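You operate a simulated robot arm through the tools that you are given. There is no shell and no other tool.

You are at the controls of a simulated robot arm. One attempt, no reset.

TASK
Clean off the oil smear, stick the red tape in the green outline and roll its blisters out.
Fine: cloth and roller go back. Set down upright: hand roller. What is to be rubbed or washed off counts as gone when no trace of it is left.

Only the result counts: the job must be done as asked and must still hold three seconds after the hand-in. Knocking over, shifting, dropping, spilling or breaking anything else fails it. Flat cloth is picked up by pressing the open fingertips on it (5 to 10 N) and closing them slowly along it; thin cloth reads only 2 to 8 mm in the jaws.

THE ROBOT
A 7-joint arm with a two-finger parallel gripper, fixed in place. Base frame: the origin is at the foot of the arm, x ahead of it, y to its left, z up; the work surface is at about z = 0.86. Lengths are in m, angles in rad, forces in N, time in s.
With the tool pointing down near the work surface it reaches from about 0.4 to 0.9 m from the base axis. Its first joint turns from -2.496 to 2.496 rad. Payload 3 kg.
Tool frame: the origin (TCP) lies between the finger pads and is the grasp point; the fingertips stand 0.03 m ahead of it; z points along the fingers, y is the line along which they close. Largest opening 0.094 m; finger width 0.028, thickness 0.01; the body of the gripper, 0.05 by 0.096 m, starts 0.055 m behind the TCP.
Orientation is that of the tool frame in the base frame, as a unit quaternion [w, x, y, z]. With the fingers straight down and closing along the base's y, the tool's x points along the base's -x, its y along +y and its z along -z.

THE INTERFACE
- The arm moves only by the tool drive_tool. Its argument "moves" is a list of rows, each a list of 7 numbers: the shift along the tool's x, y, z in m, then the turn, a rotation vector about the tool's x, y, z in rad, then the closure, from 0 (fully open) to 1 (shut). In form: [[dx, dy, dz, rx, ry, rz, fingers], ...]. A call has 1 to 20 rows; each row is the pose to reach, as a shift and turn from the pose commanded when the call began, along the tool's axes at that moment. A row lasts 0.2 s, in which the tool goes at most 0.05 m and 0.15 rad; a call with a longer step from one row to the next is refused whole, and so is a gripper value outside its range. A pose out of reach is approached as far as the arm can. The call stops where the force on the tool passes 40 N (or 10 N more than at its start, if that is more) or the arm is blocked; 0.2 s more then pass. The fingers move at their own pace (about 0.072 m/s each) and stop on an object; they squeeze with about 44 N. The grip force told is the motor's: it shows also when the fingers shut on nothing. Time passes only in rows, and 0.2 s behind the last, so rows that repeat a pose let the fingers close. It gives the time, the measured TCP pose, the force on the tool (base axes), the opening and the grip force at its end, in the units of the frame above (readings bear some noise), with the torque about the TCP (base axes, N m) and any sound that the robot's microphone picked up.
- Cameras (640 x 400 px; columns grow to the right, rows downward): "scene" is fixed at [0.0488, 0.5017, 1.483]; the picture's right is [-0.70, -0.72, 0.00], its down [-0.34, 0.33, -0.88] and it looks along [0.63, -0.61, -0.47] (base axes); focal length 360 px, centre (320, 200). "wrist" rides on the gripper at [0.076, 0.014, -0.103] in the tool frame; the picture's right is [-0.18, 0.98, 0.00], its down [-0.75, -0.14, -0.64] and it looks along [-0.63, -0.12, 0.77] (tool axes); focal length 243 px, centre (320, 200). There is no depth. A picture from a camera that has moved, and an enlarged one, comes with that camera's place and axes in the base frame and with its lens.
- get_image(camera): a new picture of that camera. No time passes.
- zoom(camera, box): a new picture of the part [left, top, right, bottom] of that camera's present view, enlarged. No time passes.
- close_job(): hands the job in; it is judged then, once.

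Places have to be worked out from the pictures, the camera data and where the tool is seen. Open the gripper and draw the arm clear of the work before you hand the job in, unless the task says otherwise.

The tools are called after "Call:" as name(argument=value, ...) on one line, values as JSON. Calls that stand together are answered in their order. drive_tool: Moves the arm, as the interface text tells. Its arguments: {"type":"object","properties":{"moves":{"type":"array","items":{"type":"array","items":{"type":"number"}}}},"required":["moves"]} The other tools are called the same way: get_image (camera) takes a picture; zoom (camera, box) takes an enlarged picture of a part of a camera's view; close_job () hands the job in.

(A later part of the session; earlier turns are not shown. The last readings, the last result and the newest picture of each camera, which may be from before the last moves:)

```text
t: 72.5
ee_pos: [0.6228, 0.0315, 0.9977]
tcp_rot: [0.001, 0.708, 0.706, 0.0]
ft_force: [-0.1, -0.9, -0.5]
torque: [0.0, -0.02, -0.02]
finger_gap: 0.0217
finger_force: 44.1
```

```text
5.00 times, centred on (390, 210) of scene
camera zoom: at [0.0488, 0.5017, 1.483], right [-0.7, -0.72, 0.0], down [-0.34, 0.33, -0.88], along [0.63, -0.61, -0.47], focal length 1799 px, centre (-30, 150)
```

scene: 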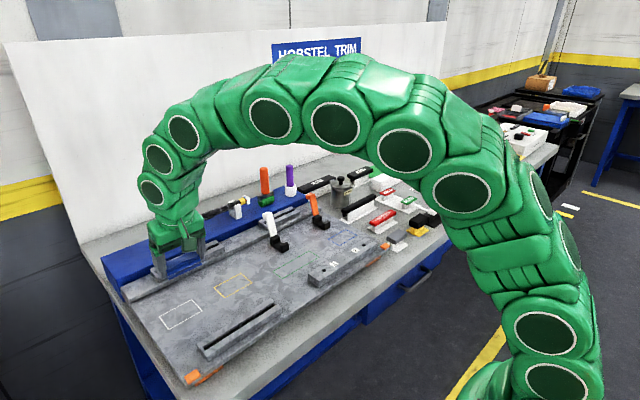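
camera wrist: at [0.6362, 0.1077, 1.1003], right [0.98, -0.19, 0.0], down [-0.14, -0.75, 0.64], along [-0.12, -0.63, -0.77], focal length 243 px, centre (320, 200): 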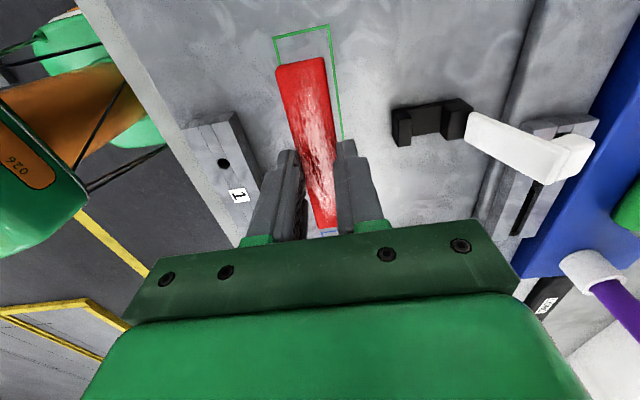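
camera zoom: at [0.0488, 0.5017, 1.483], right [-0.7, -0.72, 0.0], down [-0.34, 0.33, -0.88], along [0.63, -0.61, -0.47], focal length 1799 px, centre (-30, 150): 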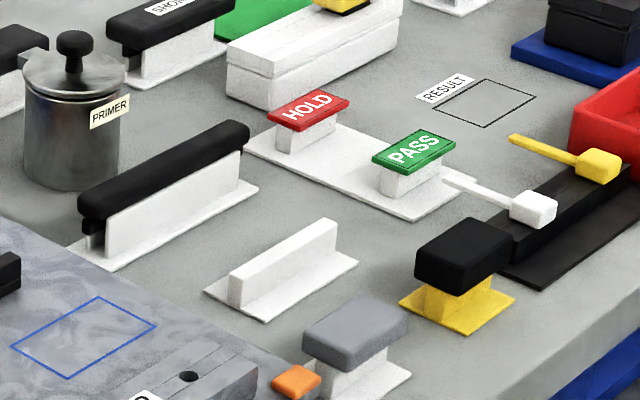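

The tape is held, its stand stayed in place, and it hangs over the outline. I'll lower to about 7 mm above the plate and check the alignment before touching down.

Call:
drive_tool(moves=[[0, 0, 0.015, 0, 0, 0, 1.0], [0, 0, 0.03, 0, 0, 0, 1.0], [0, 0, 0.045, 0, 0, 0, 1.0], [0, 0, 0.0576, 0, 0, 0, 1.0], [0, 0, 0.0576, 0, 0, 0, 1.0]])

Call:
zoom(camera="wrist", box=[220, 20, 420, 240])

Call:
zoom(camera="scene", box=[265, 225, 335, 280])

```text
t: 73.7
ee_pos: [0.6208, 0.0307, 0.94]
tcp_rot: [0.0, 0.708, 0.706, 0.0]
ft_force: [0.5, -0.7, 0.6]
torque: [-0.01, 0.0, -0.03]
finger_gap: 0.0217
finger_force: 44.3
```

```text
1.82 times, centred on (320, 130) of wrist
camera zoom: at [0.6352, 0.1062, 1.0423], right [0.98, -0.19, 0.0], down [-0.14, -0.75, 0.64], along [-0.12, -0.63, -0.77], focal length 441 px, centre (320, 327)
```

zoom: 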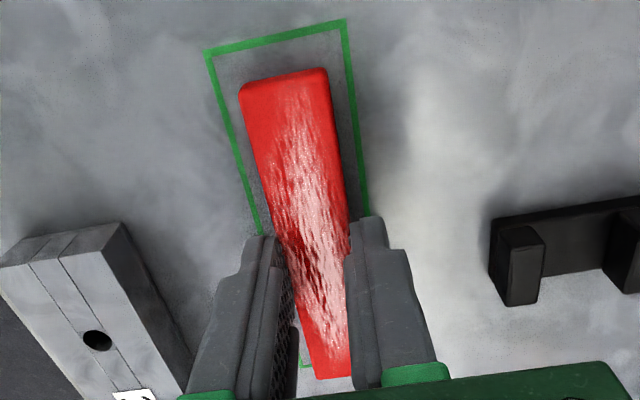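

```text
7.27 times, centred on (300, 252) of scene
camera zoom: at [0.0488, 0.5017, 1.483], right [-0.7, -0.72, 0.0], down [-0.34, 0.33, -0.88], along [0.63, -0.61, -0.47], focal length 2617 px, centre (466, -182)
```

zoom: 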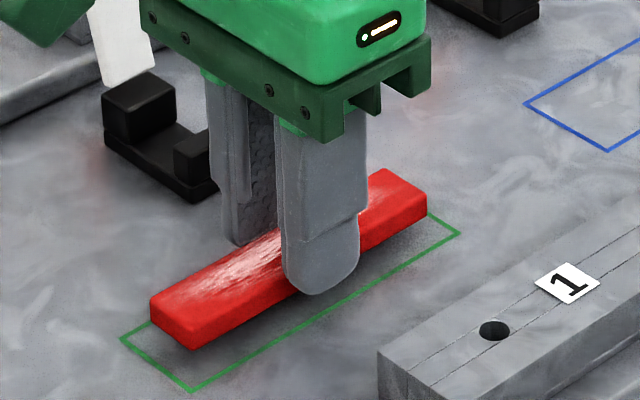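

The tape (x 0.6095–0.6325, y −0.026–0.084) is centred in the outline (x 0.600–0.640, y −0.034–0.093) within about 1 mm. I'll lower it in small steps until it touches.

Call:
drive_tool(moves=[[0, 0, 0.002, 0, 0, 0, 1.0], [0, 0, 0.004, 0, 0, 0, 1.0], [0, 0, 0.005, 0, 0, 0, 1.0], [0, 0, 0.006, 0, 0, 0, 1.0], [0, 0, 0.006, 0, 0, 0, 1.0]])

```text
t: 74.9
ee_pos: [0.6208, 0.0312, 0.9349]
tcp_rot: [0.001, 0.708, 0.706, -0.001]
ft_force: [-0.8, 1.8, 0.3]
torque: [-0.04, 0.0, 0.0]
finger_gap: 0.0217
finger_force: 44.2
```

Call:
drive_tool(moves=[[0, 0, 0.001, 0, 0, 0, 1.0], [0, 0, 0.002, 0, 0, 0, 1.0], [0, 0, 0.002, 0, 0, 0, 1.0]])

Call:
zoom(camera="scene", box=[265, 225, 335, 280])

```text
t: 75.7
ee_pos: [0.6207, 0.0327, 0.9329]
tcp_rot: [0.0, 0.708, 0.706, 0.0]
ft_force: [-4.3, 2.9, 27.8]
torque: [0.07, 0.19, -0.03]
finger_gap: 0.0213
finger_force: 44.1
```

```text
7.27 times, centred on (300, 252) of scene
camera zoom: at [0.0488, 0.5017, 1.483], right [-0.7, -0.72, 0.0], down [-0.34, 0.33, -0.88], along [0.63, -0.61, -0.47], focal length 2617 px, centre (466, -182)
```

zoom: 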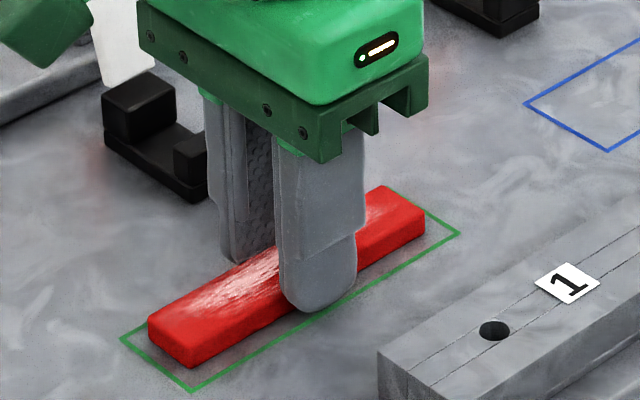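

The tape is pressed on the plate with 28 N. I'll hold briefly, relieve the press slightly, open the fingers and lift straight off.

Call:
drive_tool(moves=[[0, 0, 0, 0, 0, 0, 1.0], [0, 0, 0, 0, 0, 0, 1.0], [0, 0, -0.0005, 0, 0, 0, 1.0], [0, 0, -0.0008, 0, 0, 0, 0.75], [0, 0, -0.0008, 0, 0, 0, 0.65], [0, 0, -0.0008, 0, 0, 0, 0.55], [0, 0, -0.0008, 0, 0, 0, 0.5], [0, 0, -0.01, 0, 0, 0, 0.5], [0, 0, -0.03, 0, 0, 0, 0.5], [0, 0, -0.06, 0, 0, 0, 0.5], [0, 0, -0.1, 0, 0, 0, 0.3], [0, 0, -0.14, 0, 0, 0, 0]])

Call:
zoom(camera="wrist", box=[220, 20, 420, 220])

Call:
zoom(camera="scene", box=[265, 225, 335, 280])

```text
t: 78.3
ee_pos: [0.619, 0.03, 1.074]
tcp_rot: [0.001, 0.708, 0.707, 0.0]
ft_force: [0.9, -0.6, 0.8]
torque: [-0.01, 0.0, -0.01]
finger_gap: 0.094
finger_force: 0.1
```

```text
2.00 times, centred on (320, 120) of wrist
camera zoom: at [0.6332, 0.1062, 1.1772], right [0.98, -0.19, 0.0], down [-0.14, -0.75, 0.64], along [-0.12, -0.63, -0.77], focal length 485 px, centre (320, 360)
```

zoom: 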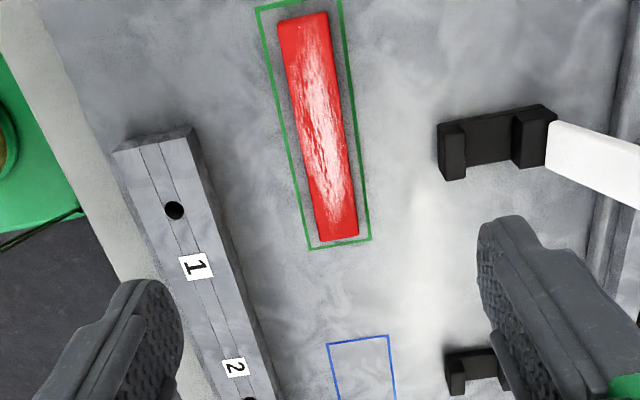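

```text
7.27 times, centred on (300, 252) of scene
camera zoom: at [0.0488, 0.5017, 1.483], right [-0.7, -0.72, 0.0], down [-0.34, 0.33, -0.88], along [0.63, -0.61, -0.47], focal length 2617 px, centre (466, -182)
```

zoom: 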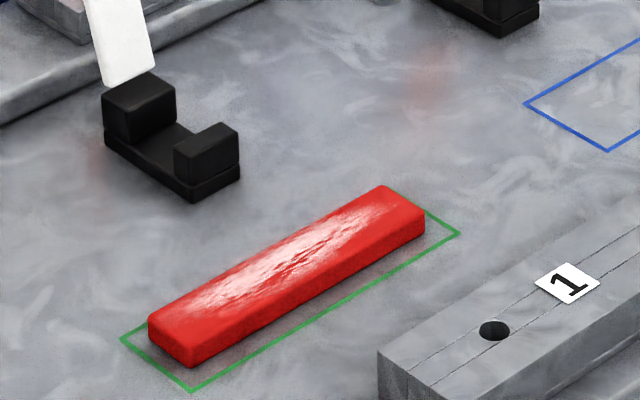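

The tape sits squarely inside the green outline, with blisters showing as a white ripple. Now I'll study the roller closely with a strong scene zoom before approaching it.

Call:
zoom(camera="scene", box=[250, 160, 300, 215])

Call:
get_image(camera="scene")

```text
7.27 times, centred on (275, 188) of scene
camera zoom: at [0.0488, 0.5017, 1.483], right [-0.7, -0.72, 0.0], down [-0.34, 0.33, -0.88], along [0.63, -0.61, -0.47], focal length 2617 px, centre (647, 291)
```

zoom: 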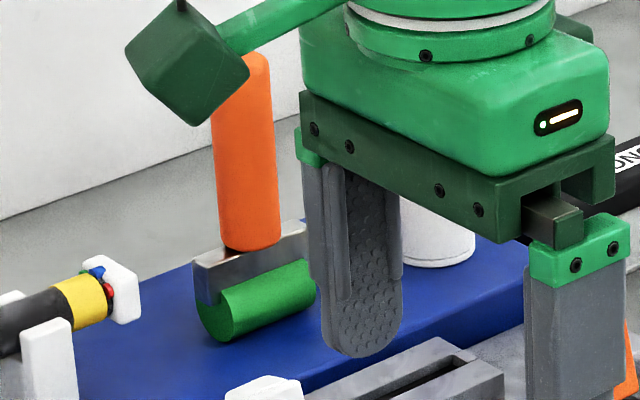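

```text
taken
```

scene: 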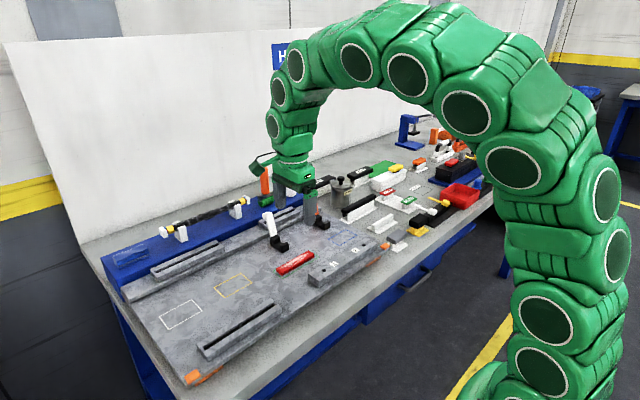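

Triangulation puts the roller's handle axis at about (0.885, −0.0735), spanning z ≈ 0.966 to 1.05, with the roll directly beneath it along y. I'll yaw back to zero and move to (0.76, −0.0735, 1.09) in front of it.

Call:
drive_tool(moves=[[-0.0094, 0.0128, -0.003, 0, 0, -0.1428, 0.1], [-0.0188, 0.0256, -0.006, 0, 0, -0.2856, 0.2], [-0.0282, 0.0385, -0.009, 0, 0, -0.4284, 0.36], [-0.0376, 0.0513, -0.012, 0, 0, -0.5712, 0.36], [-0.047, 0.0641, -0.016, 0, 0, -0.714, 0.36], [-0.0565, 0.0769, -0.016, 0, 0, -0.8568, 0.36], [-0.0659, 0.0897, -0.016, 0, 0, -0.9996, 0.36], [-0.0753, 0.1025, -0.016, 0, 0, -1.1424, 0.36], [-0.0847, 0.1154, -0.016, 0, 0, -1.2852, 0.36], [-0.0941, 0.1282, -0.016, 0, 0, -1.428, 0.36], [-0.1035, 0.141, -0.016, 0, 0, -1.5708, 0.36], [-0.1035, 0.141, -0.016, 0, 0, -1.5708, 0.36]])

Call:
get_image(camera="wrist")

Call:
zoom(camera="wrist", box=[240, 140, 400, 240])

```text
t: 80.9
ee_pos: [0.7628, -0.0738, 1.0887]
tcp_rot: [0.0, -0.001, 1.0, 0.0]
ft_force: [-0.7, -0.3, -0.6]
torque: [-0.03, 0.0, 0.02]
finger_gap: 0.0599
finger_force: 0.0
```

```text
taken
camera wrist: at [0.6866, -0.0594, 1.1911], right [0.18, 0.98, 0.0], down [0.75, -0.14, 0.64], along [0.63, -0.12, -0.77], focal length 243 px, centre (320, 200)
```

wrist: 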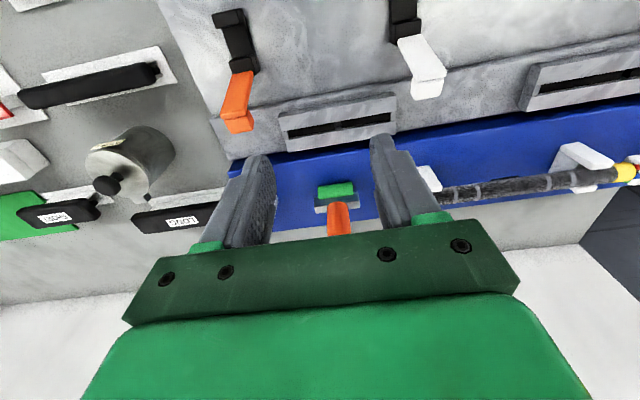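

```text
4.00 times, centred on (320, 190) of wrist
camera zoom: at [0.6866, -0.0594, 1.1911], right [0.18, 0.98, 0.0], down [0.75, -0.14, 0.64], along [0.63, -0.12, -0.77], focal length 970 px, centre (320, 240)
```

zoom: 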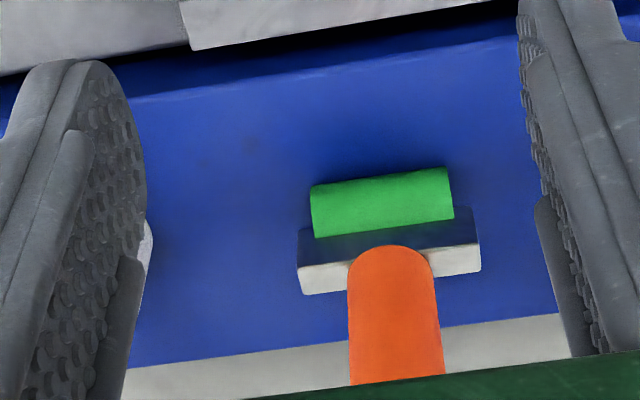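

The refined numbers are handle axis ≈ (0.887, −0.0745), roll length ≈ 0.047, and handle diameter ≈ 0.027. I'll tilt 0.15 rad outward and descend in front of the roller to z ≈ 1.006.

Call:
drive_tool(moves=[[-0.005, -0.0007, 0.02, 0, -0.05, 0, 0.36], [-0.01, -0.0007, 0.04, 0, -0.1, 0, 0.36], [-0.015, -0.0007, 0.06, 0, -0.15, 0, 0.36], [-0.02, -0.0007, 0.0827, 0, -0.15, 0, 0.36], [-0.02, -0.0007, 0.0827, 0, -0.15, 0, 0.36]])

Call:
get_image(camera="wrist")

Call:
zoom(camera="scene", box=[230, 140, 310, 220])

```text
t: 82.1
ee_pos: [0.7815, -0.0725, 1.0054]
tcp_rot: [0.075, 0.001, 0.997, -0.001]
ft_force: [1.1, 0.8, 0.0]
torque: [0.01, -0.03, -0.01]
finger_gap: 0.0602
finger_force: 0.1
```

```text
taken
camera wrist: at [0.6912, -0.0582, 1.095], right [0.18, 0.98, 0.03], down [0.65, -0.14, 0.75], along [0.74, -0.12, -0.66], focal length 243 px, centre (320, 200)
```

wrist: 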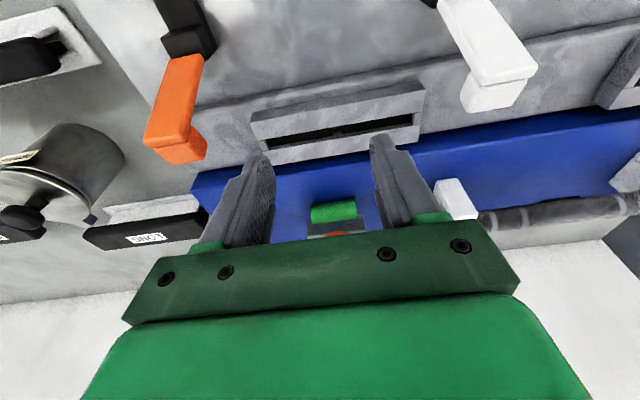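

```text
5.00 times, centred on (270, 180) of scene
camera zoom: at [0.0488, 0.5017, 1.483], right [-0.7, -0.72, 0.0], down [-0.34, 0.33, -0.88], along [0.63, -0.61, -0.47], focal length 1799 px, centre (570, 300)
```

zoom: 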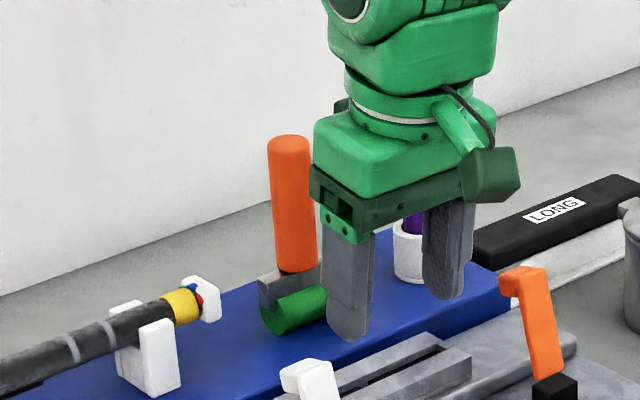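

The gripper is aligned in front of the roller. The handle top is at z ≈ 1.05, so I'll raise 6 mm for palm clearance and slide forward so the fingers straddle the handle.

Call:
drive_tool(moves=[[-0.001, -0.001, -0.0064, 0, 0, 0, 0.36], [-0.0307, -0.001, -0.0019, 0, 0, 0, 0.36], [-0.0603, -0.001, 0.0026, 0, 0, 0, 0.36], [-0.085, -0.001, 0.0063, 0, 0, 0, 0.36], [-0.1043, -0.001, 0.0092, 0, 0, 0, 0.36], [-0.1043, -0.001, 0.0092, 0, 0, 0, 0.36]])

Call:
zoom(camera="wrist", box=[220, 100, 420, 240])

Call:
zoom(camera="scene", box=[230, 140, 310, 220])

```text
t: 83.5
ee_pos: [0.8887, -0.0742, 1.0105]
tcp_rot: [0.075, 0.001, 0.997, 0.001]
ft_force: [0.3, 0.3, 0.4]
torque: [-0.02, 0.0, 0.03]
finger_gap: 0.0603
finger_force: 0.1
```

```text
2.86 times, centred on (320, 170) of wrist
camera zoom: at [0.7969, -0.0602, 1.102], right [0.18, 0.98, 0.03], down [0.65, -0.14, 0.75], along [0.74, -0.12, -0.66], focal length 693 px, centre (320, 286)
```

zoom: 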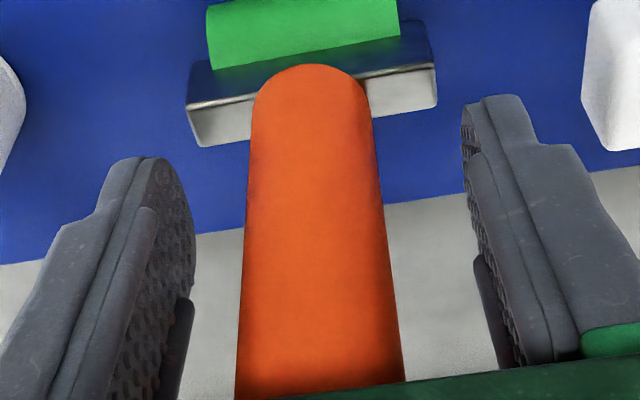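

```text
5.00 times, centred on (270, 180) of scene
camera zoom: at [0.0488, 0.5017, 1.483], right [-0.7, -0.72, 0.0], down [-0.34, 0.33, -0.88], along [0.63, -0.61, -0.47], focal length 1799 px, centre (570, 300)
```

zoom: 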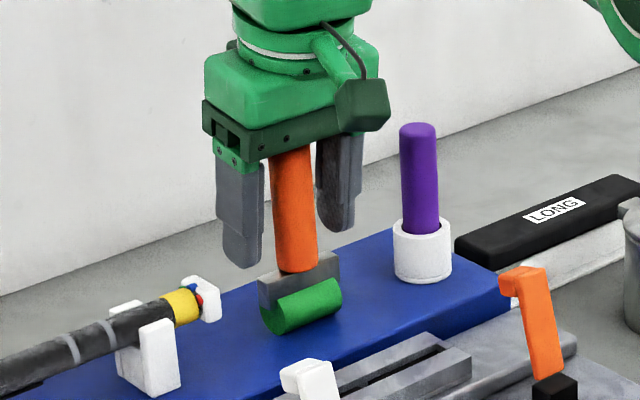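

The handle stands centred between the fingers. I'll close slowly on it.

Call:
drive_tool(moves=[[0, 0, 0, 0, 0, 0, 0.45], [0, 0, 0, 0, 0, 0, 0.54], [0, 0, 0, 0, 0, 0, 0.62], [0, 0, 0, 0, 0, 0, 0.68], [0, 0, 0, 0, 0, 0, 0.74], [0, 0, 0, 0, 0, 0, 0.85], [0, 0, 0, 0, 0, 0, 1.0], [0, 0, 0, 0, 0, 0, 1.0]])

Call:
zoom(camera="wrist", box=[220, 100, 420, 240])

Call:
zoom(camera="scene", box=[240, 160, 300, 220])

```text
t: 85.3
ee_pos: [0.8871, -0.0744, 1.0121]
tcp_rot: [0.075, 0.001, 0.997, -0.001]
ft_force: [0.0, -1.8, -0.3]
torque: [-0.06, 0.02, -0.01]
finger_gap: 0.0258
finger_force: 43.3
```

```text
2.86 times, centred on (320, 170) of wrist
camera zoom: at [0.7969, -0.0602, 1.1019], right [0.18, 0.98, 0.03], down [0.65, -0.14, 0.75], along [0.74, -0.12, -0.66], focal length 693 px, centre (320, 286)
```

zoom: 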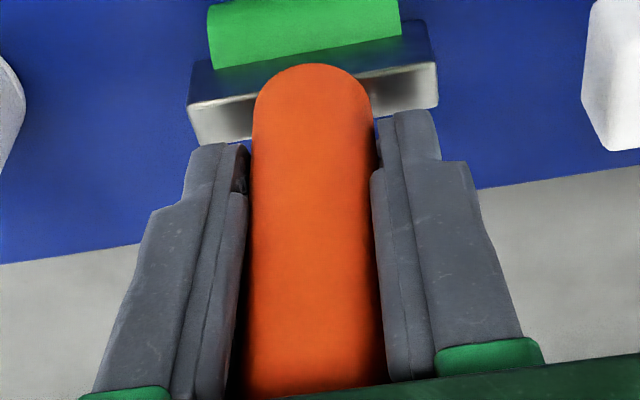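

```text
6.67 times, centred on (270, 190) of scene
camera zoom: at [0.0488, 0.5017, 1.483], right [-0.7, -0.72, 0.0], down [-0.34, 0.33, -0.88], along [0.63, -0.61, -0.47], focal length 2399 px, centre (653, 267)
```

zoom: 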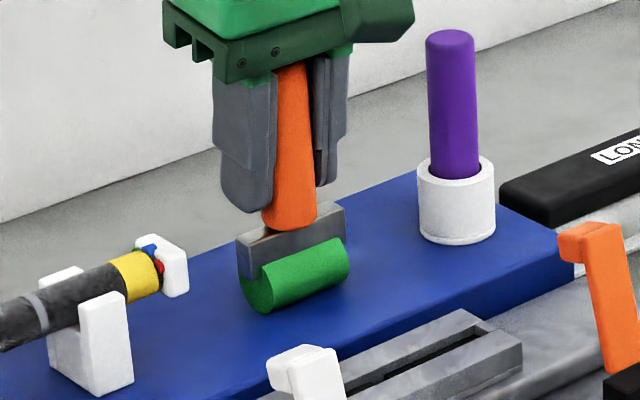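

The handle is gripped (gap 0.0258 m, 43 N). I recorded the grasp pose as (0.887, −0.0745, 1.012), tilt 0.15. I'll lift slowly and start inward, then check.

Call:
drive_tool(moves=[[-0.0007, 0, -0.0049, 0, 0, 0, 1.0], [-0.0018, 0, -0.0119, 0, 0, 0, 1.0], [-0.0033, 0, -0.0218, 0, 0, 0, 1.0], [0.0146, 0, -0.0376, 0, 0, 0, 1.0], [0.037, 0, -0.0561, 0, 0, 0, 1.0], [0.0602, 0, -0.0698, 0, 0, 0, 1.0]])

Call:
zoom(camera="scene", box=[230, 140, 310, 220])

Call:
zoom(camera="wrist", box=[220, 100, 420, 240])

```text
t: 86.7
ee_pos: [0.8157, -0.0741, 1.0701]
tcp_rot: [0.075, 0.001, 0.997, 0.0]
ft_force: [0.4, 0.0, -2.6]
torque: [0.0, -0.02, -0.05]
finger_gap: 0.0258
finger_force: 43.6
```

```text
5.00 times, centred on (270, 180) of scene
camera zoom: at [0.0488, 0.5017, 1.483], right [-0.7, -0.72, 0.0], down [-0.34, 0.33, -0.88], along [0.63, -0.61, -0.47], focal length 1799 px, centre (570, 300)
```

zoom: 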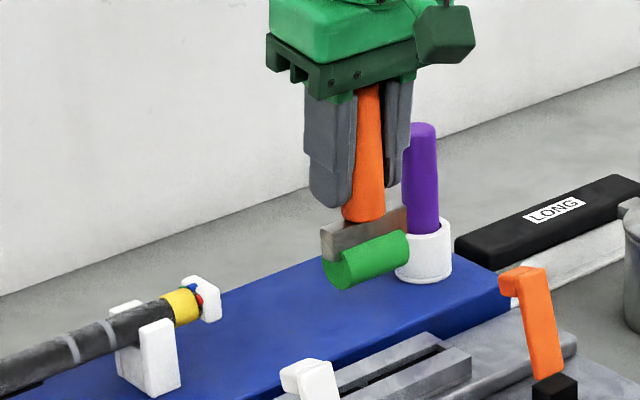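

```text
2.86 times, centred on (320, 170) of wrist
camera zoom: at [0.7249, -0.0598, 1.1614], right [0.18, 0.98, 0.03], down [0.65, -0.14, 0.75], along [0.74, -0.12, -0.66], focal length 693 px, centre (320, 286)
```

zoom: 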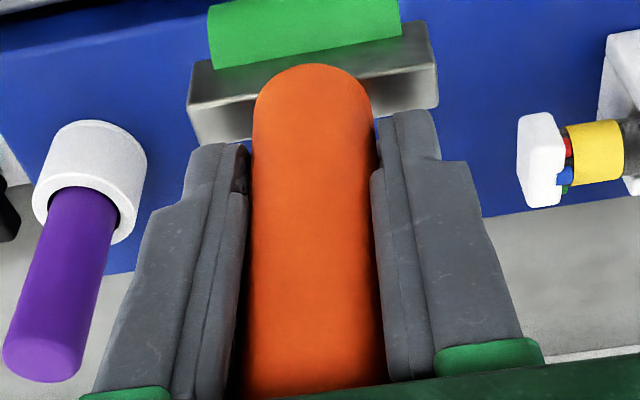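

The roller is lifted cleanly and upright. I'll carry it inward between the two clamps along y = −0.0745 to x ≈ 0.62.

Call:
drive_tool(moves=[[0.0297, 0, -0.0045, 0, 0, 0, 1.0], [0.0593, 0, -0.009, 0, 0, 0, 1.0], [0.089, 0, -0.0134, 0, 0, 0, 1.0], [0.1187, 0, -0.0179, 0, 0, 0, 1.0], [0.1483, 0, -0.0224, 0, 0, 0, 1.0], [0.178, 0, -0.0269, 0, 0, 0, 1.0], [0.1948, 0, -0.0294, 0, 0, 0, 1.0], [0.1948, 0, -0.0294, 0, 0, 0, 1.0]])

```text
t: 88.5
ee_pos: [0.6193, -0.0732, 1.0724]
tcp_rot: [0.074, 0.0, 0.997, 0.0]
ft_force: [-0.4, 0.1, -2.1]
torque: [-0.01, -0.02, 0.01]
finger_gap: 0.0259
finger_force: 44.1
```

The roller is over the plate at (0.62, −0.073). I'll rotate it −90° about the vertical so that its roll axis lies along x, while moving to above the tape's centre.

Call:
drive_tool(moves=[[0, 0.0083, 0, 0.0196, 0, 0.1294, 1.0], [0, 0.0167, 0, 0.0391, 0, 0.2589, 1.0], [0, 0.025, 0, 0.0587, 0, 0.3883, 1.0], [0, 0.0333, 0, 0.0782, 0, 0.5177, 1.0], [0, 0.0417, 0, 0.0978, 0, 0.6472, 1.0], [0, 0.05, 0, 0.1174, 0, 0.7766, 1.0], [0, 0.0583, 0, 0.1369, 0, 0.906, 1.0], [0, 0.0667, 0, 0.1565, 0, 1.0355, 1.0], [0, 0.075, 0, 0.176, 0, 1.1649, 1.0], [0, 0.0833, 0, 0.1956, 0, 1.2943, 1.0], [0, 0.0917, 0, 0.2151, 0, 1.4238, 1.0], [0, 0.1, 0, 0.2347, 0, 1.5532, 1.0], [0, 0.1, 0, 0.2347, 0, 1.5532, 1.0]])

Call:
get_image(camera="wrist")

Call:
zoom(camera="scene", box=[250, 170, 350, 280])

```text
t: 91.3
ee_pos: [0.6189, 0.0256, 1.0724]
tcp_rot: [0.052, 0.707, 0.704, -0.053]
ft_force: [0.3, 0.2, -2.5]
torque: [-0.06, 0.0, 0.01]
finger_gap: 0.026
finger_force: 43.3
```

```text
taken
camera wrist: at [0.6336, 0.1166, 1.1621], right [0.98, -0.18, 0.03], down [-0.14, -0.65, 0.75], along [-0.12, -0.74, -0.66], focal length 243 px, centre (320, 200)
```

wrist: 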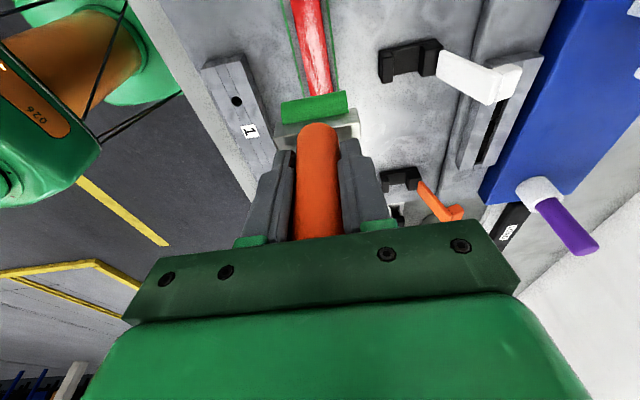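

```text
3.64 times, centred on (300, 225) of scene
camera zoom: at [0.0488, 0.5017, 1.483], right [-0.7, -0.72, 0.0], down [-0.34, 0.33, -0.88], along [0.63, -0.61, -0.47], focal length 1308 px, centre (393, 109)
```

zoom: 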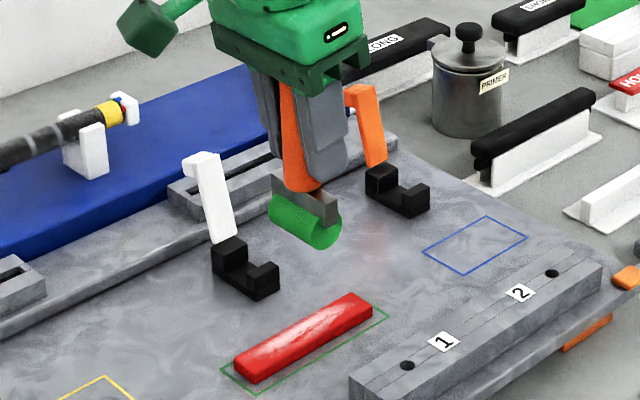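

The roll axis now lies along x, in line with the tape. I'll move to above the tape's +y end (y ≈ 0.078) and lower to about 13 mm above the expected contact.

Call:
drive_tool(moves=[[0.0327, 0, 0.0153, 0, 0, 0, 1.0], [0.0569, 0.001, 0.0319, 0, 0, 0, 1.0], [0.059, 0.001, 0.046, 0, 0, 0, 1.0], [0.0609, 0.001, 0.0585, 0, 0, 0, 1.0], [0.0609, 0.001, 0.0585, 0, 0, 0, 1.0]])

Call:
zoom(camera="scene", box=[250, 210, 330, 280])

Call:
zoom(camera="wrist", box=[220, 40, 420, 240])

```text
t: 92.5
ee_pos: [0.6206, 0.0777, 1.0038]
tcp_rot: [0.053, 0.706, 0.704, -0.053]
ft_force: [-0.1, 0.8, -2.8]
torque: [0.0, 0.0, 0.03]
finger_gap: 0.0258
finger_force: 44.0
```

```text
5.71 times, centred on (290, 245) of scene
camera zoom: at [0.0488, 0.5017, 1.483], right [-0.7, -0.72, 0.0], down [-0.34, 0.33, -0.88], along [0.63, -0.61, -0.47], focal length 2056 px, centre (491, -57)
```

zoom: 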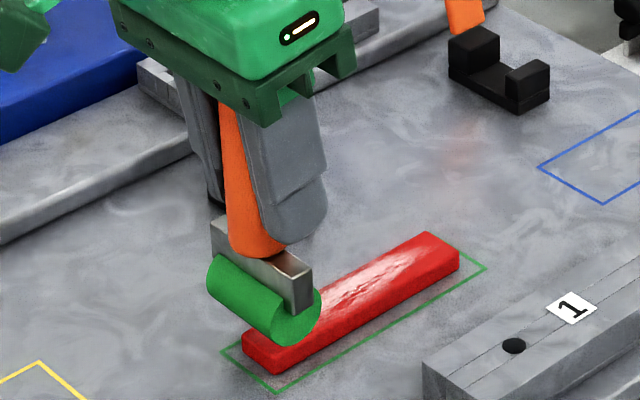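

```text
2.00 times, centred on (320, 140) of wrist
camera zoom: at [0.635, 0.1688, 1.0941], right [0.98, -0.18, 0.03], down [-0.14, -0.65, 0.75], along [-0.12, -0.74, -0.66], focal length 485 px, centre (320, 320)
```

zoom: 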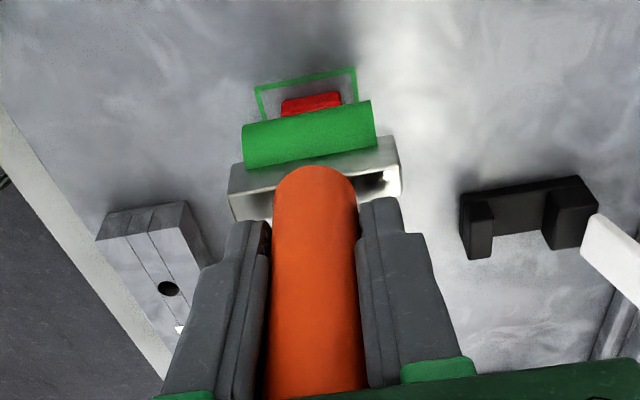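

The roller is upright with its roll across the tape end. I'll lower in small steps until it meets the tape, expected near TCP z ≈ 0.992.

Call:
drive_tool(moves=[[0.0006, 0, 0.004, 0, 0, 0, 1.0], [0.0012, 0, 0.0079, 0, 0, 0, 1.0], [0.0016, 0, 0.0104, 0, 0, 0, 1.0], [0.0016, 0, 0.0104, 0, 0, 0, 1.0]])

```text
t: 93.5
ee_pos: [0.6226, 0.0775, 0.9945]
tcp_rot: [0.052, 0.706, 0.705, -0.053]
ft_force: [-0.2, 0.2, -2.6]
torque: [-0.01, 0.0, -0.01]
finger_gap: 0.026
finger_force: 43.5
```

Call:
drive_tool(moves=[[0.0001, 0, 0.001, 0, 0, 0, 1.0], [0.0003, 0, 0.002, 0, 0, 0, 1.0], [0.0003, 0, 0.002, 0, 0, 0, 1.0]])

Call:
zoom(camera="scene", box=[260, 230, 320, 280])

```text
t: 94.3
ee_pos: [0.6192, 0.0763, 0.9927]
tcp_rot: [0.053, 0.706, 0.704, -0.053]
ft_force: [0.1, 0.4, 1.9]
torque: [0.0, 0.0, -0.02]
finger_gap: 0.0261
finger_force: 44.0
```

```text
8.00 times, centred on (290, 255) of scene
camera zoom: at [0.0488, 0.5017, 1.483], right [-0.7, -0.72, 0.0], down [-0.34, 0.33, -0.88], along [0.63, -0.61, -0.47], focal length 2878 px, centre (560, -240)
```

zoom: 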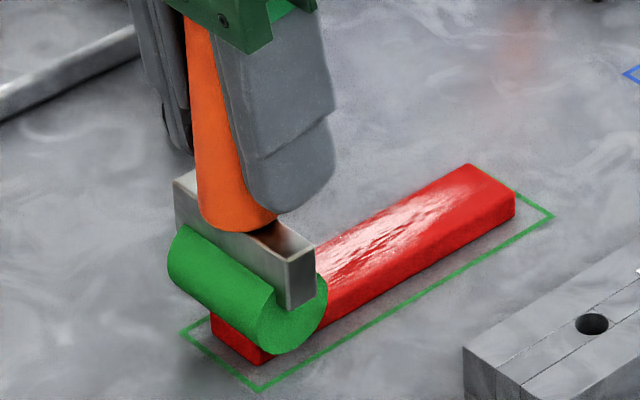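

Contact force is about 4.5 N above the roller's own weight. I'll press about 0.5 mm more and roll along −y over the tape to y ≈ −0.022.

Call:
drive_tool(moves=[[0.0001, 0, 0.0005, 0, 0, 0, 1.0], [-0.0123, 0, 0.0024, 0, 0, 0, 1.0], [-0.0247, 0, 0.0042, 0, 0, 0, 1.0], [-0.037, 0, 0.0061, 0, 0, 0, 1.0], [-0.0494, 0, 0.008, 0, 0, 0, 1.0], [-0.0617, 0, 0.0098, 0, 0, 0, 1.0], [-0.0741, 0, 0.0117, 0, 0, 0, 1.0], [-0.0864, 0, 0.0136, 0, 0, 0, 1.0], [-0.0988, 0, 0.0154, 0, 0, 0, 1.0]])

Call:
zoom(camera="scene", box=[260, 220, 330, 280])

Call:
zoom(camera="wrist", box=[220, 0, 420, 160])

```text
t: 96.3
ee_pos: [0.6218, -0.0236, 0.9914]
tcp_rot: [0.053, 0.705, 0.705, -0.053]
ft_force: [-0.2, 4.4, 2.0]
torque: [0.36, 0.04, 0.01]
finger_gap: 0.0258
finger_force: 44.0
```

```text
6.67 times, centred on (295, 250) of scene
camera zoom: at [0.0488, 0.5017, 1.483], right [-0.7, -0.72, 0.0], down [-0.34, 0.33, -0.88], along [0.63, -0.61, -0.47], focal length 2399 px, centre (487, -133)
```

zoom: 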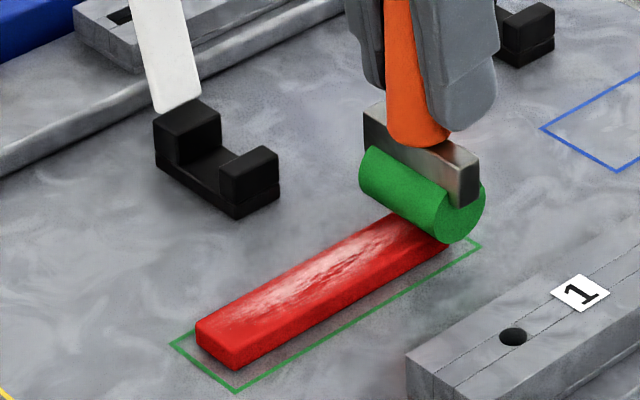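

```text
2.50 times, centred on (320, 80) of wrist
camera zoom: at [0.6357, 0.0683, 1.0823], right [0.98, -0.18, 0.03], down [-0.14, -0.65, 0.75], along [-0.12, -0.74, -0.66], focal length 606 px, centre (320, 500)
```

zoom: 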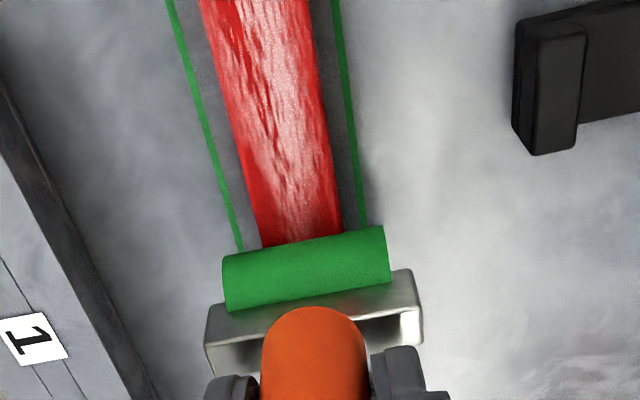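

The ripple is still visible after one light pass. I'll press a bit harder here, read the force, and then roll back.

Call:
drive_tool(moves=[[0.0001, 0, 0.0004, 0, 0, 0, 1.0], [0.0001, 0, 0.0008, 0, 0, 0, 1.0], [0.0001, 0, 0.0008, 0, 0, 0, 1.0]])

```text
t: 97.1
ee_pos: [0.6212, -0.0233, 0.9922]
tcp_rot: [0.053, 0.705, 0.705, -0.052]
ft_force: [0.3, -1.7, 16.8]
torque: [0.14, -0.06, -0.01]
finger_gap: 0.0259
finger_force: 44.1
```

About 19 N of net pressing force now. I'll roll back along +y at this pressure.

Call:
drive_tool(moves=[[0.0124, 0, -0.0019, 0, 0, 0, 1.0], [0.0247, 0, -0.0038, 0, 0, 0, 1.0], [0.0371, 0, -0.0057, 0, 0, 0, 1.0], [0.0494, 0, -0.0076, 0, 0, 0, 1.0], [0.0618, 0, -0.0095, 0, 0, 0, 1.0], [0.0742, 0, -0.0114, 0, 0, 0, 1.0], [0.0865, 0, -0.0133, 0, 0, 0, 1.0], [0.0989, 0, -0.0152, 0, 0, 0, 1.0]])

Call:
zoom(camera="scene", box=[260, 220, 330, 280])

```text
t: 98.9
ee_pos: [0.6213, 0.0777, 0.9912]
tcp_rot: [0.052, 0.706, 0.704, -0.053]
ft_force: [0.1, -1.3, 2.9]
torque: [-0.14, -0.01, 0.0]
finger_gap: 0.0251
finger_force: 44.3
```

```text
6.67 times, centred on (295, 250) of scene
camera zoom: at [0.0488, 0.5017, 1.483], right [-0.7, -0.72, 0.0], down [-0.34, 0.33, -0.88], along [0.63, -0.61, -0.47], focal length 2399 px, centre (487, -133)
```

zoom: 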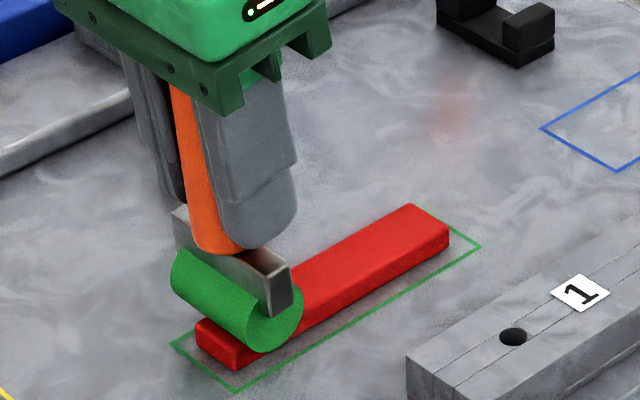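

The ripple is gone from the tape after this pass. For safety I'll press again and make one more pass to −y and lift off there to inspect the whole tape.

Call:
drive_tool(moves=[[0.0001, 0, 0.0005, 0, 0, 0, 1.0], [-0.0123, 0, 0.0024, 0, 0, 0, 1.0], [-0.0247, 0, 0.0042, 0, 0, 0, 1.0], [-0.037, 0, 0.0061, 0, 0, 0, 1.0], [-0.0494, 0, 0.008, 0, 0, 0, 1.0], [-0.0617, 0, 0.0098, 0, 0, 0, 1.0], [-0.0741, 0, 0.0117, 0, 0, 0, 1.0], [-0.0864, 0, 0.0136, 0, 0, 0, 1.0], [-0.0988, 0, 0.0154, 0, 0, 0, 1.0]])

Call:
zoom(camera="scene", box=[260, 220, 330, 280])

Call:
zoom(camera="wrist", box=[220, 0, 420, 160])

```text
t: 100.9
ee_pos: [0.6206, -0.0221, 0.9904]
tcp_rot: [0.053, 0.705, 0.705, -0.053]
ft_force: [0.4, -0.3, -2.9]
torque: [0.01, 0.04, 0.0]
finger_gap: 0.0253
finger_force: 43.7
```

```text
6.67 times, centred on (295, 250) of scene
camera zoom: at [0.0488, 0.5017, 1.483], right [-0.7, -0.72, 0.0], down [-0.34, 0.33, -0.88], along [0.63, -0.61, -0.47], focal length 2399 px, centre (487, -133)
```

zoom: 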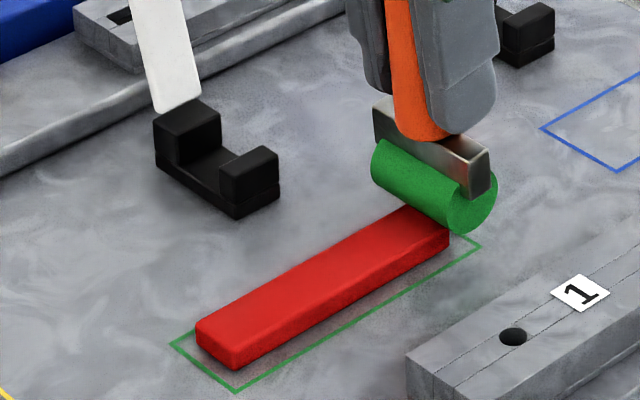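

```text
2.50 times, centred on (320, 80) of wrist
camera zoom: at [0.6354, 0.0684, 1.0813], right [0.98, -0.18, 0.03], down [-0.14, -0.65, 0.75], along [-0.12, -0.74, -0.66], focal length 606 px, centre (320, 500)
```

zoom: 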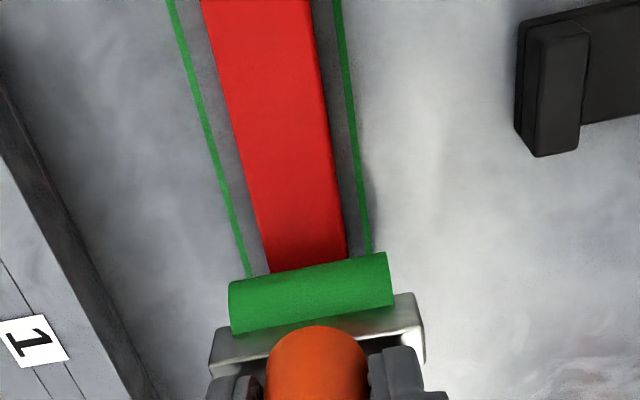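

All the ripple is gone and the tape has stayed in the outline. The picture shows the roller has swung about 0.1 rad in the grip (bottom toward −y), which I'll correct at set-down. Now I'll lift it and yaw back by +90°.

Call:
drive_tool(moves=[[-0.004, 0, -0.0264, 0, 0, 0, 1.0], [-0.008, 0, -0.0527, 0, 0, 0, 1.0], [-0.012, 0, -0.0791, 0, 0, 0, 1.0], [-0.0163, 0, -0.0785, -0.0196, 0, -0.1294, 1.0], [-0.0207, 0, -0.0778, -0.0391, 0, -0.2589, 1.0], [-0.025, 0, -0.0772, -0.0587, 0, -0.3883, 1.0], [-0.0293, 0, -0.0765, -0.0782, 0, -0.5177, 1.0], [-0.0337, 0, -0.0759, -0.0978, 0, -0.6472, 1.0], [-0.038, 0, -0.0752, -0.1174, 0, -0.7766, 1.0], [-0.0423, 0, -0.0746, -0.1369, 0, -0.906, 1.0], [-0.0466, 0, -0.0739, -0.1565, 0, -1.0355, 1.0], [-0.051, 0, -0.0733, -0.176, 0, -1.1649, 1.0], [-0.0553, 0, -0.0726, -0.1956, 0, -1.2943, 1.0], [-0.0596, 0, -0.072, -0.2151, 0, -1.4238, 1.0], [-0.0639, 0, -0.0713, -0.2347, 0, -1.5532, 1.0], [-0.0639, 0, -0.0713, -0.2347, 0, -1.5532, 1.0]])

Call:
zoom(camera="scene", box=[260, 180, 360, 280])

Call:
zoom(camera="wrist", box=[220, 100, 420, 240])

```text
t: 104.3
ee_pos: [0.6206, -0.0748, 1.0705]
tcp_rot: [0.074, 0.0, 0.997, 0.001]
ft_force: [-0.9, -0.1, -2.1]
torque: [0.03, -0.03, 0.04]
finger_gap: 0.0252
finger_force: 43.9
```

```text
4.00 times, centred on (310, 230) of scene
camera zoom: at [0.0488, 0.5017, 1.483], right [-0.7, -0.72, 0.0], down [-0.34, 0.33, -0.88], along [0.63, -0.61, -0.47], focal length 1439 px, centre (360, 80)
```

zoom: 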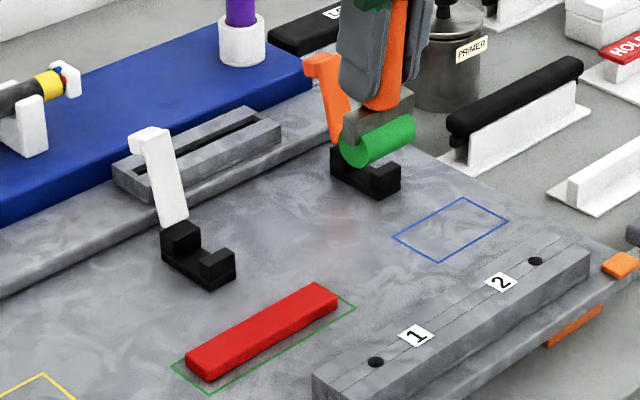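

```text
2.86 times, centred on (320, 170) of wrist
camera zoom: at [0.5302, -0.0606, 1.1606], right [0.18, 0.98, 0.03], down [0.65, -0.14, 0.75], along [0.74, -0.12, -0.66], focal length 693 px, centre (320, 286)
```

zoom: 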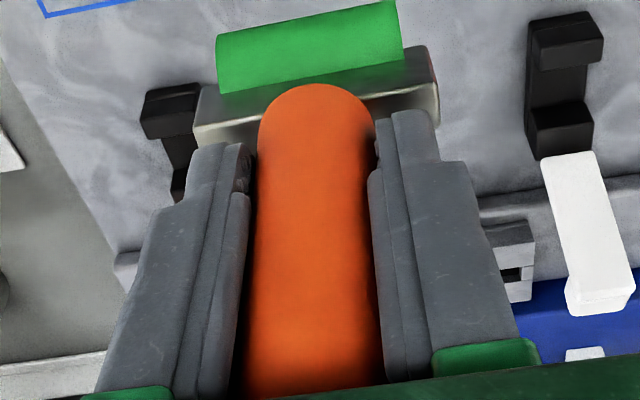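

The tape is smooth and unmoved. The roller has swung roughly 0.07–0.1 rad in the grip (bottom outward) and slipped a few mm. I'll carry it back between the clamps to x ≈ 0.818.

Call:
drive_tool(moves=[[-0.0297, 0, 0.0045, 0, 0, 0, 1.0], [-0.0593, 0, 0.009, 0, 0, 0, 1.0], [-0.089, 0, 0.0134, 0, 0, 0, 1.0], [-0.1187, 0, 0.0179, 0, 0, 0, 1.0], [-0.1483, 0, 0.0224, 0, 0, 0, 1.0], [-0.178, 0, 0.0269, 0, 0, 0, 1.0], [-0.1948, 0, 0.0294, 0, 0, 0, 1.0], [-0.1948, 0, 0.0294, 0, 0, 0, 1.0]])

Call:
zoom(camera="scene", box=[240, 150, 330, 220])

```text
t: 106.1
ee_pos: [0.8169, -0.0756, 1.0709]
tcp_rot: [0.074, 0.001, 0.997, 0.0]
ft_force: [-0.6, -0.1, -2.0]
torque: [-0.01, -0.01, 0.02]
finger_gap: 0.0253
finger_force: 44.4
```

```text
5.71 times, centred on (285, 185) of scene
camera zoom: at [0.0488, 0.5017, 1.483], right [-0.7, -0.72, 0.0], down [-0.34, 0.33, -0.88], along [0.63, -0.61, -0.47], focal length 2056 px, centre (520, 286)
```

zoom: 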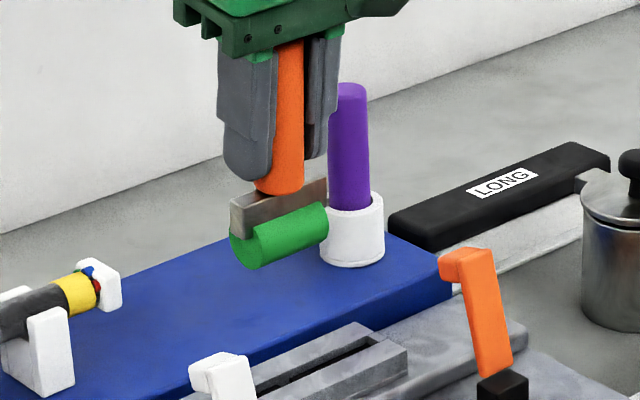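

The roller is upright apart from a slight lean. I'll move out over its spot on the rail, reducing the tool tilt to 0.08 to straighten the handle, and stop about 14 mm above set-down.

Call:
drive_tool(moves=[[-0.0183, 0, 0.0129, 0, 0, 0, 1.0], [-0.0359, 0, 0.0307, 0, 0.02, 0, 1.0], [-0.0492, 0, 0.0428, 0, 0.04, 0, 1.0], [-0.0605, 0, 0.0547, 0, 0.07, 0, 1.0], [-0.0605, 0, 0.0547, 0, 0.07, 0, 1.0]])

Call:
zoom(camera="scene", box=[240, 160, 300, 220])

Call:
zoom(camera="scene", box=[256, 168, 286, 208])

```text
t: 107.3
ee_pos: [0.8846, -0.0748, 1.0251]
tcp_rot: [0.04, 0.001, 0.999, 0.0]
ft_force: [0.1, 1.1, -2.6]
torque: [0.06, -0.02, -0.02]
finger_gap: 0.0253
finger_force: 44.6
```

```text
6.67 times, centred on (270, 190) of scene
camera zoom: at [0.0488, 0.5017, 1.483], right [-0.7, -0.72, 0.0], down [-0.34, 0.33, -0.88], along [0.63, -0.61, -0.47], focal length 2399 px, centre (653, 267)
```

zoom: 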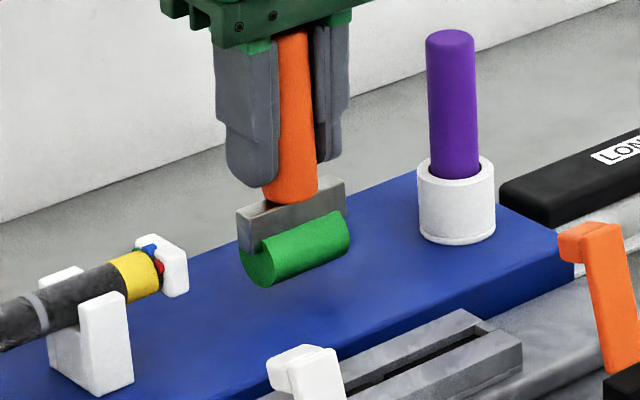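

```text
10.00 times, centred on (271, 188) of scene
camera zoom: at [0.0488, 0.5017, 1.483], right [-0.7, -0.72, 0.0], down [-0.34, 0.33, -0.88], along [0.63, -0.61, -0.47], focal length 3598 px, centre (810, 320)
```

zoom: 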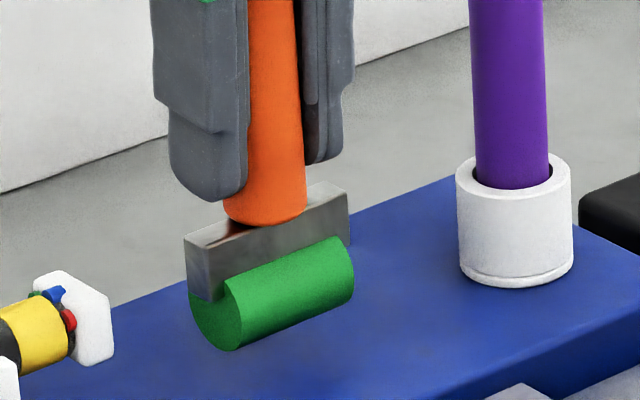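

The purple handle next to it gives a vertical reference, and the roller handle now looks nearly vertical. I'll zoom further to measure both edges.

Call:
zoom(camera="scene", box=[262, 166, 284, 192])

Call:
zoom(camera="scene", box=[260, 186, 284, 206])

Call:
zoom(camera="wrist", box=[220, 100, 420, 240])

```text
15.38 times, centred on (273, 179) of scene
camera zoom: at [0.0488, 0.5017, 1.483], right [-0.7, -0.72, 0.0], down [-0.34, 0.33, -0.88], along [0.63, -0.61, -0.47], focal length 5535 px, centre (1043, 523)
```

zoom: 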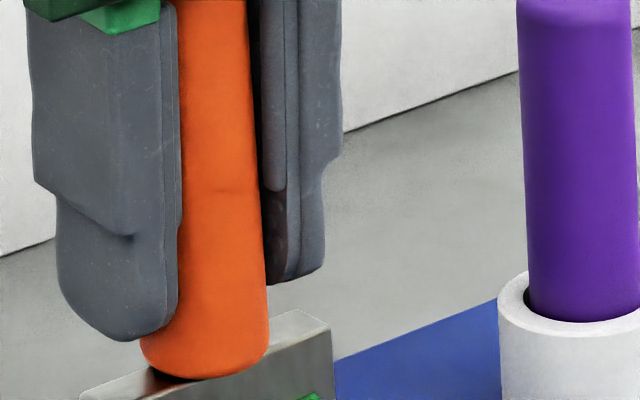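

```text
16.00 times, centred on (272, 196) of scene
camera zoom: at [0.0488, 0.5017, 1.483], right [-0.7, -0.72, 0.0], down [-0.34, 0.33, -0.88], along [0.63, -0.61, -0.47], focal length 5757 px, centre (1088, 264)
```

zoom: 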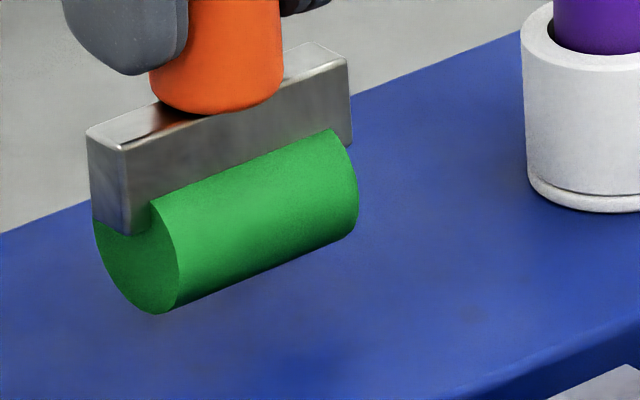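

```text
2.86 times, centred on (320, 170) of wrist
camera zoom: at [0.8011, -0.0617, 1.1216], right [0.18, 0.98, 0.02], down [0.7, -0.14, 0.7], along [0.69, -0.12, -0.71], focal length 693 px, centre (320, 286)
```

zoom: 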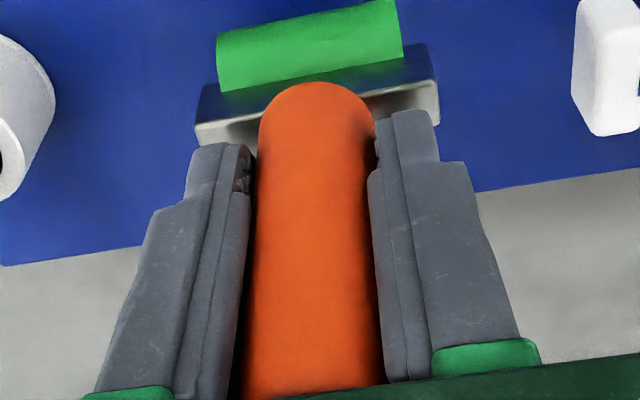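

The handle is vertical within about 0.02 rad, judged against the purple reference. I'll lower 12 mm first, then by 1 mm steps to contact.

Call:
drive_tool(moves=[[0.0003, 0, 0.004, 0, 0, 0, 1.0], [0.0006, 0, 0.008, 0, 0, 0, 1.0], [0.0009, 0, 0.0115, 0, 0, 0, 1.0], [0.0009, 0, 0.0115, 0, 0, 0, 1.0]])

Call:
zoom(camera="scene", box=[240, 160, 330, 220])

```text
t: 108.3
ee_pos: [0.8861, -0.0753, 1.0147]
tcp_rot: [0.041, 0.001, 0.999, 0.0]
ft_force: [0.5, 1.0, -2.2]
torque: [0.0, -0.01, 0.0]
finger_gap: 0.0253
finger_force: 43.6
```

```text
6.67 times, centred on (285, 190) of scene
camera zoom: at [0.0488, 0.5017, 1.483], right [-0.7, -0.72, 0.0], down [-0.34, 0.33, -0.88], along [0.63, -0.61, -0.47], focal length 2399 px, centre (553, 267)
```

zoom: 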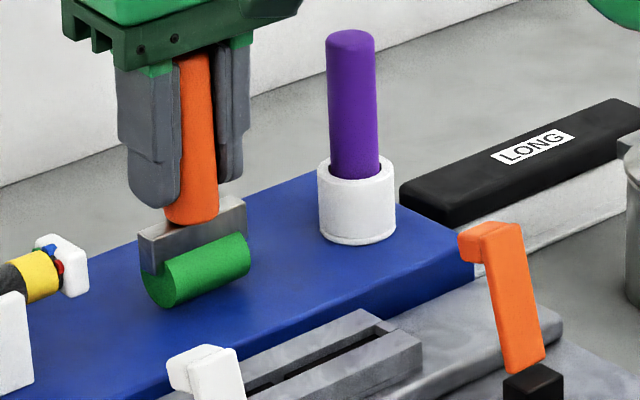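

The pixel positions match the initial picture within about 1 mm sideways, with about 2 mm of height left. I'll lower in fine steps to contact.

Call:
drive_tool(moves=[[0.0001, 0, 0.001, 0, 0, 0, 1.0], [0.0002, 0, 0.002, 0, 0, 0, 1.0], [0.0002, 0, 0.002, 0, 0, 0, 1.0]])

```text
t: 109.1
ee_pos: [0.8851, -0.0758, 1.0129]
tcp_rot: [0.04, 0.001, 0.999, 0.0]
ft_force: [-0.6, 1.0, -2.6]
torque: [0.02, -0.02, -0.02]
finger_gap: 0.0254
finger_force: 43.8
```

Call:
drive_tool(moves=[[0.0001, 0, 0.001, 0, 0, 0, 1.0], [0.0001, 0, 0.0015, 0, 0, 0, 1.0], [0.0001, 0, 0.0015, 0, 0, 0, 1.0]])

```text
t: 109.9
ee_pos: [0.8858, -0.0752, 1.0119]
tcp_rot: [0.041, 0.001, 0.999, 0.0]
ft_force: [-4.1, 0.7, 22.5]
torque: [-0.26, 0.67, -0.06]
finger_gap: 0.0252
finger_force: 44.4
```

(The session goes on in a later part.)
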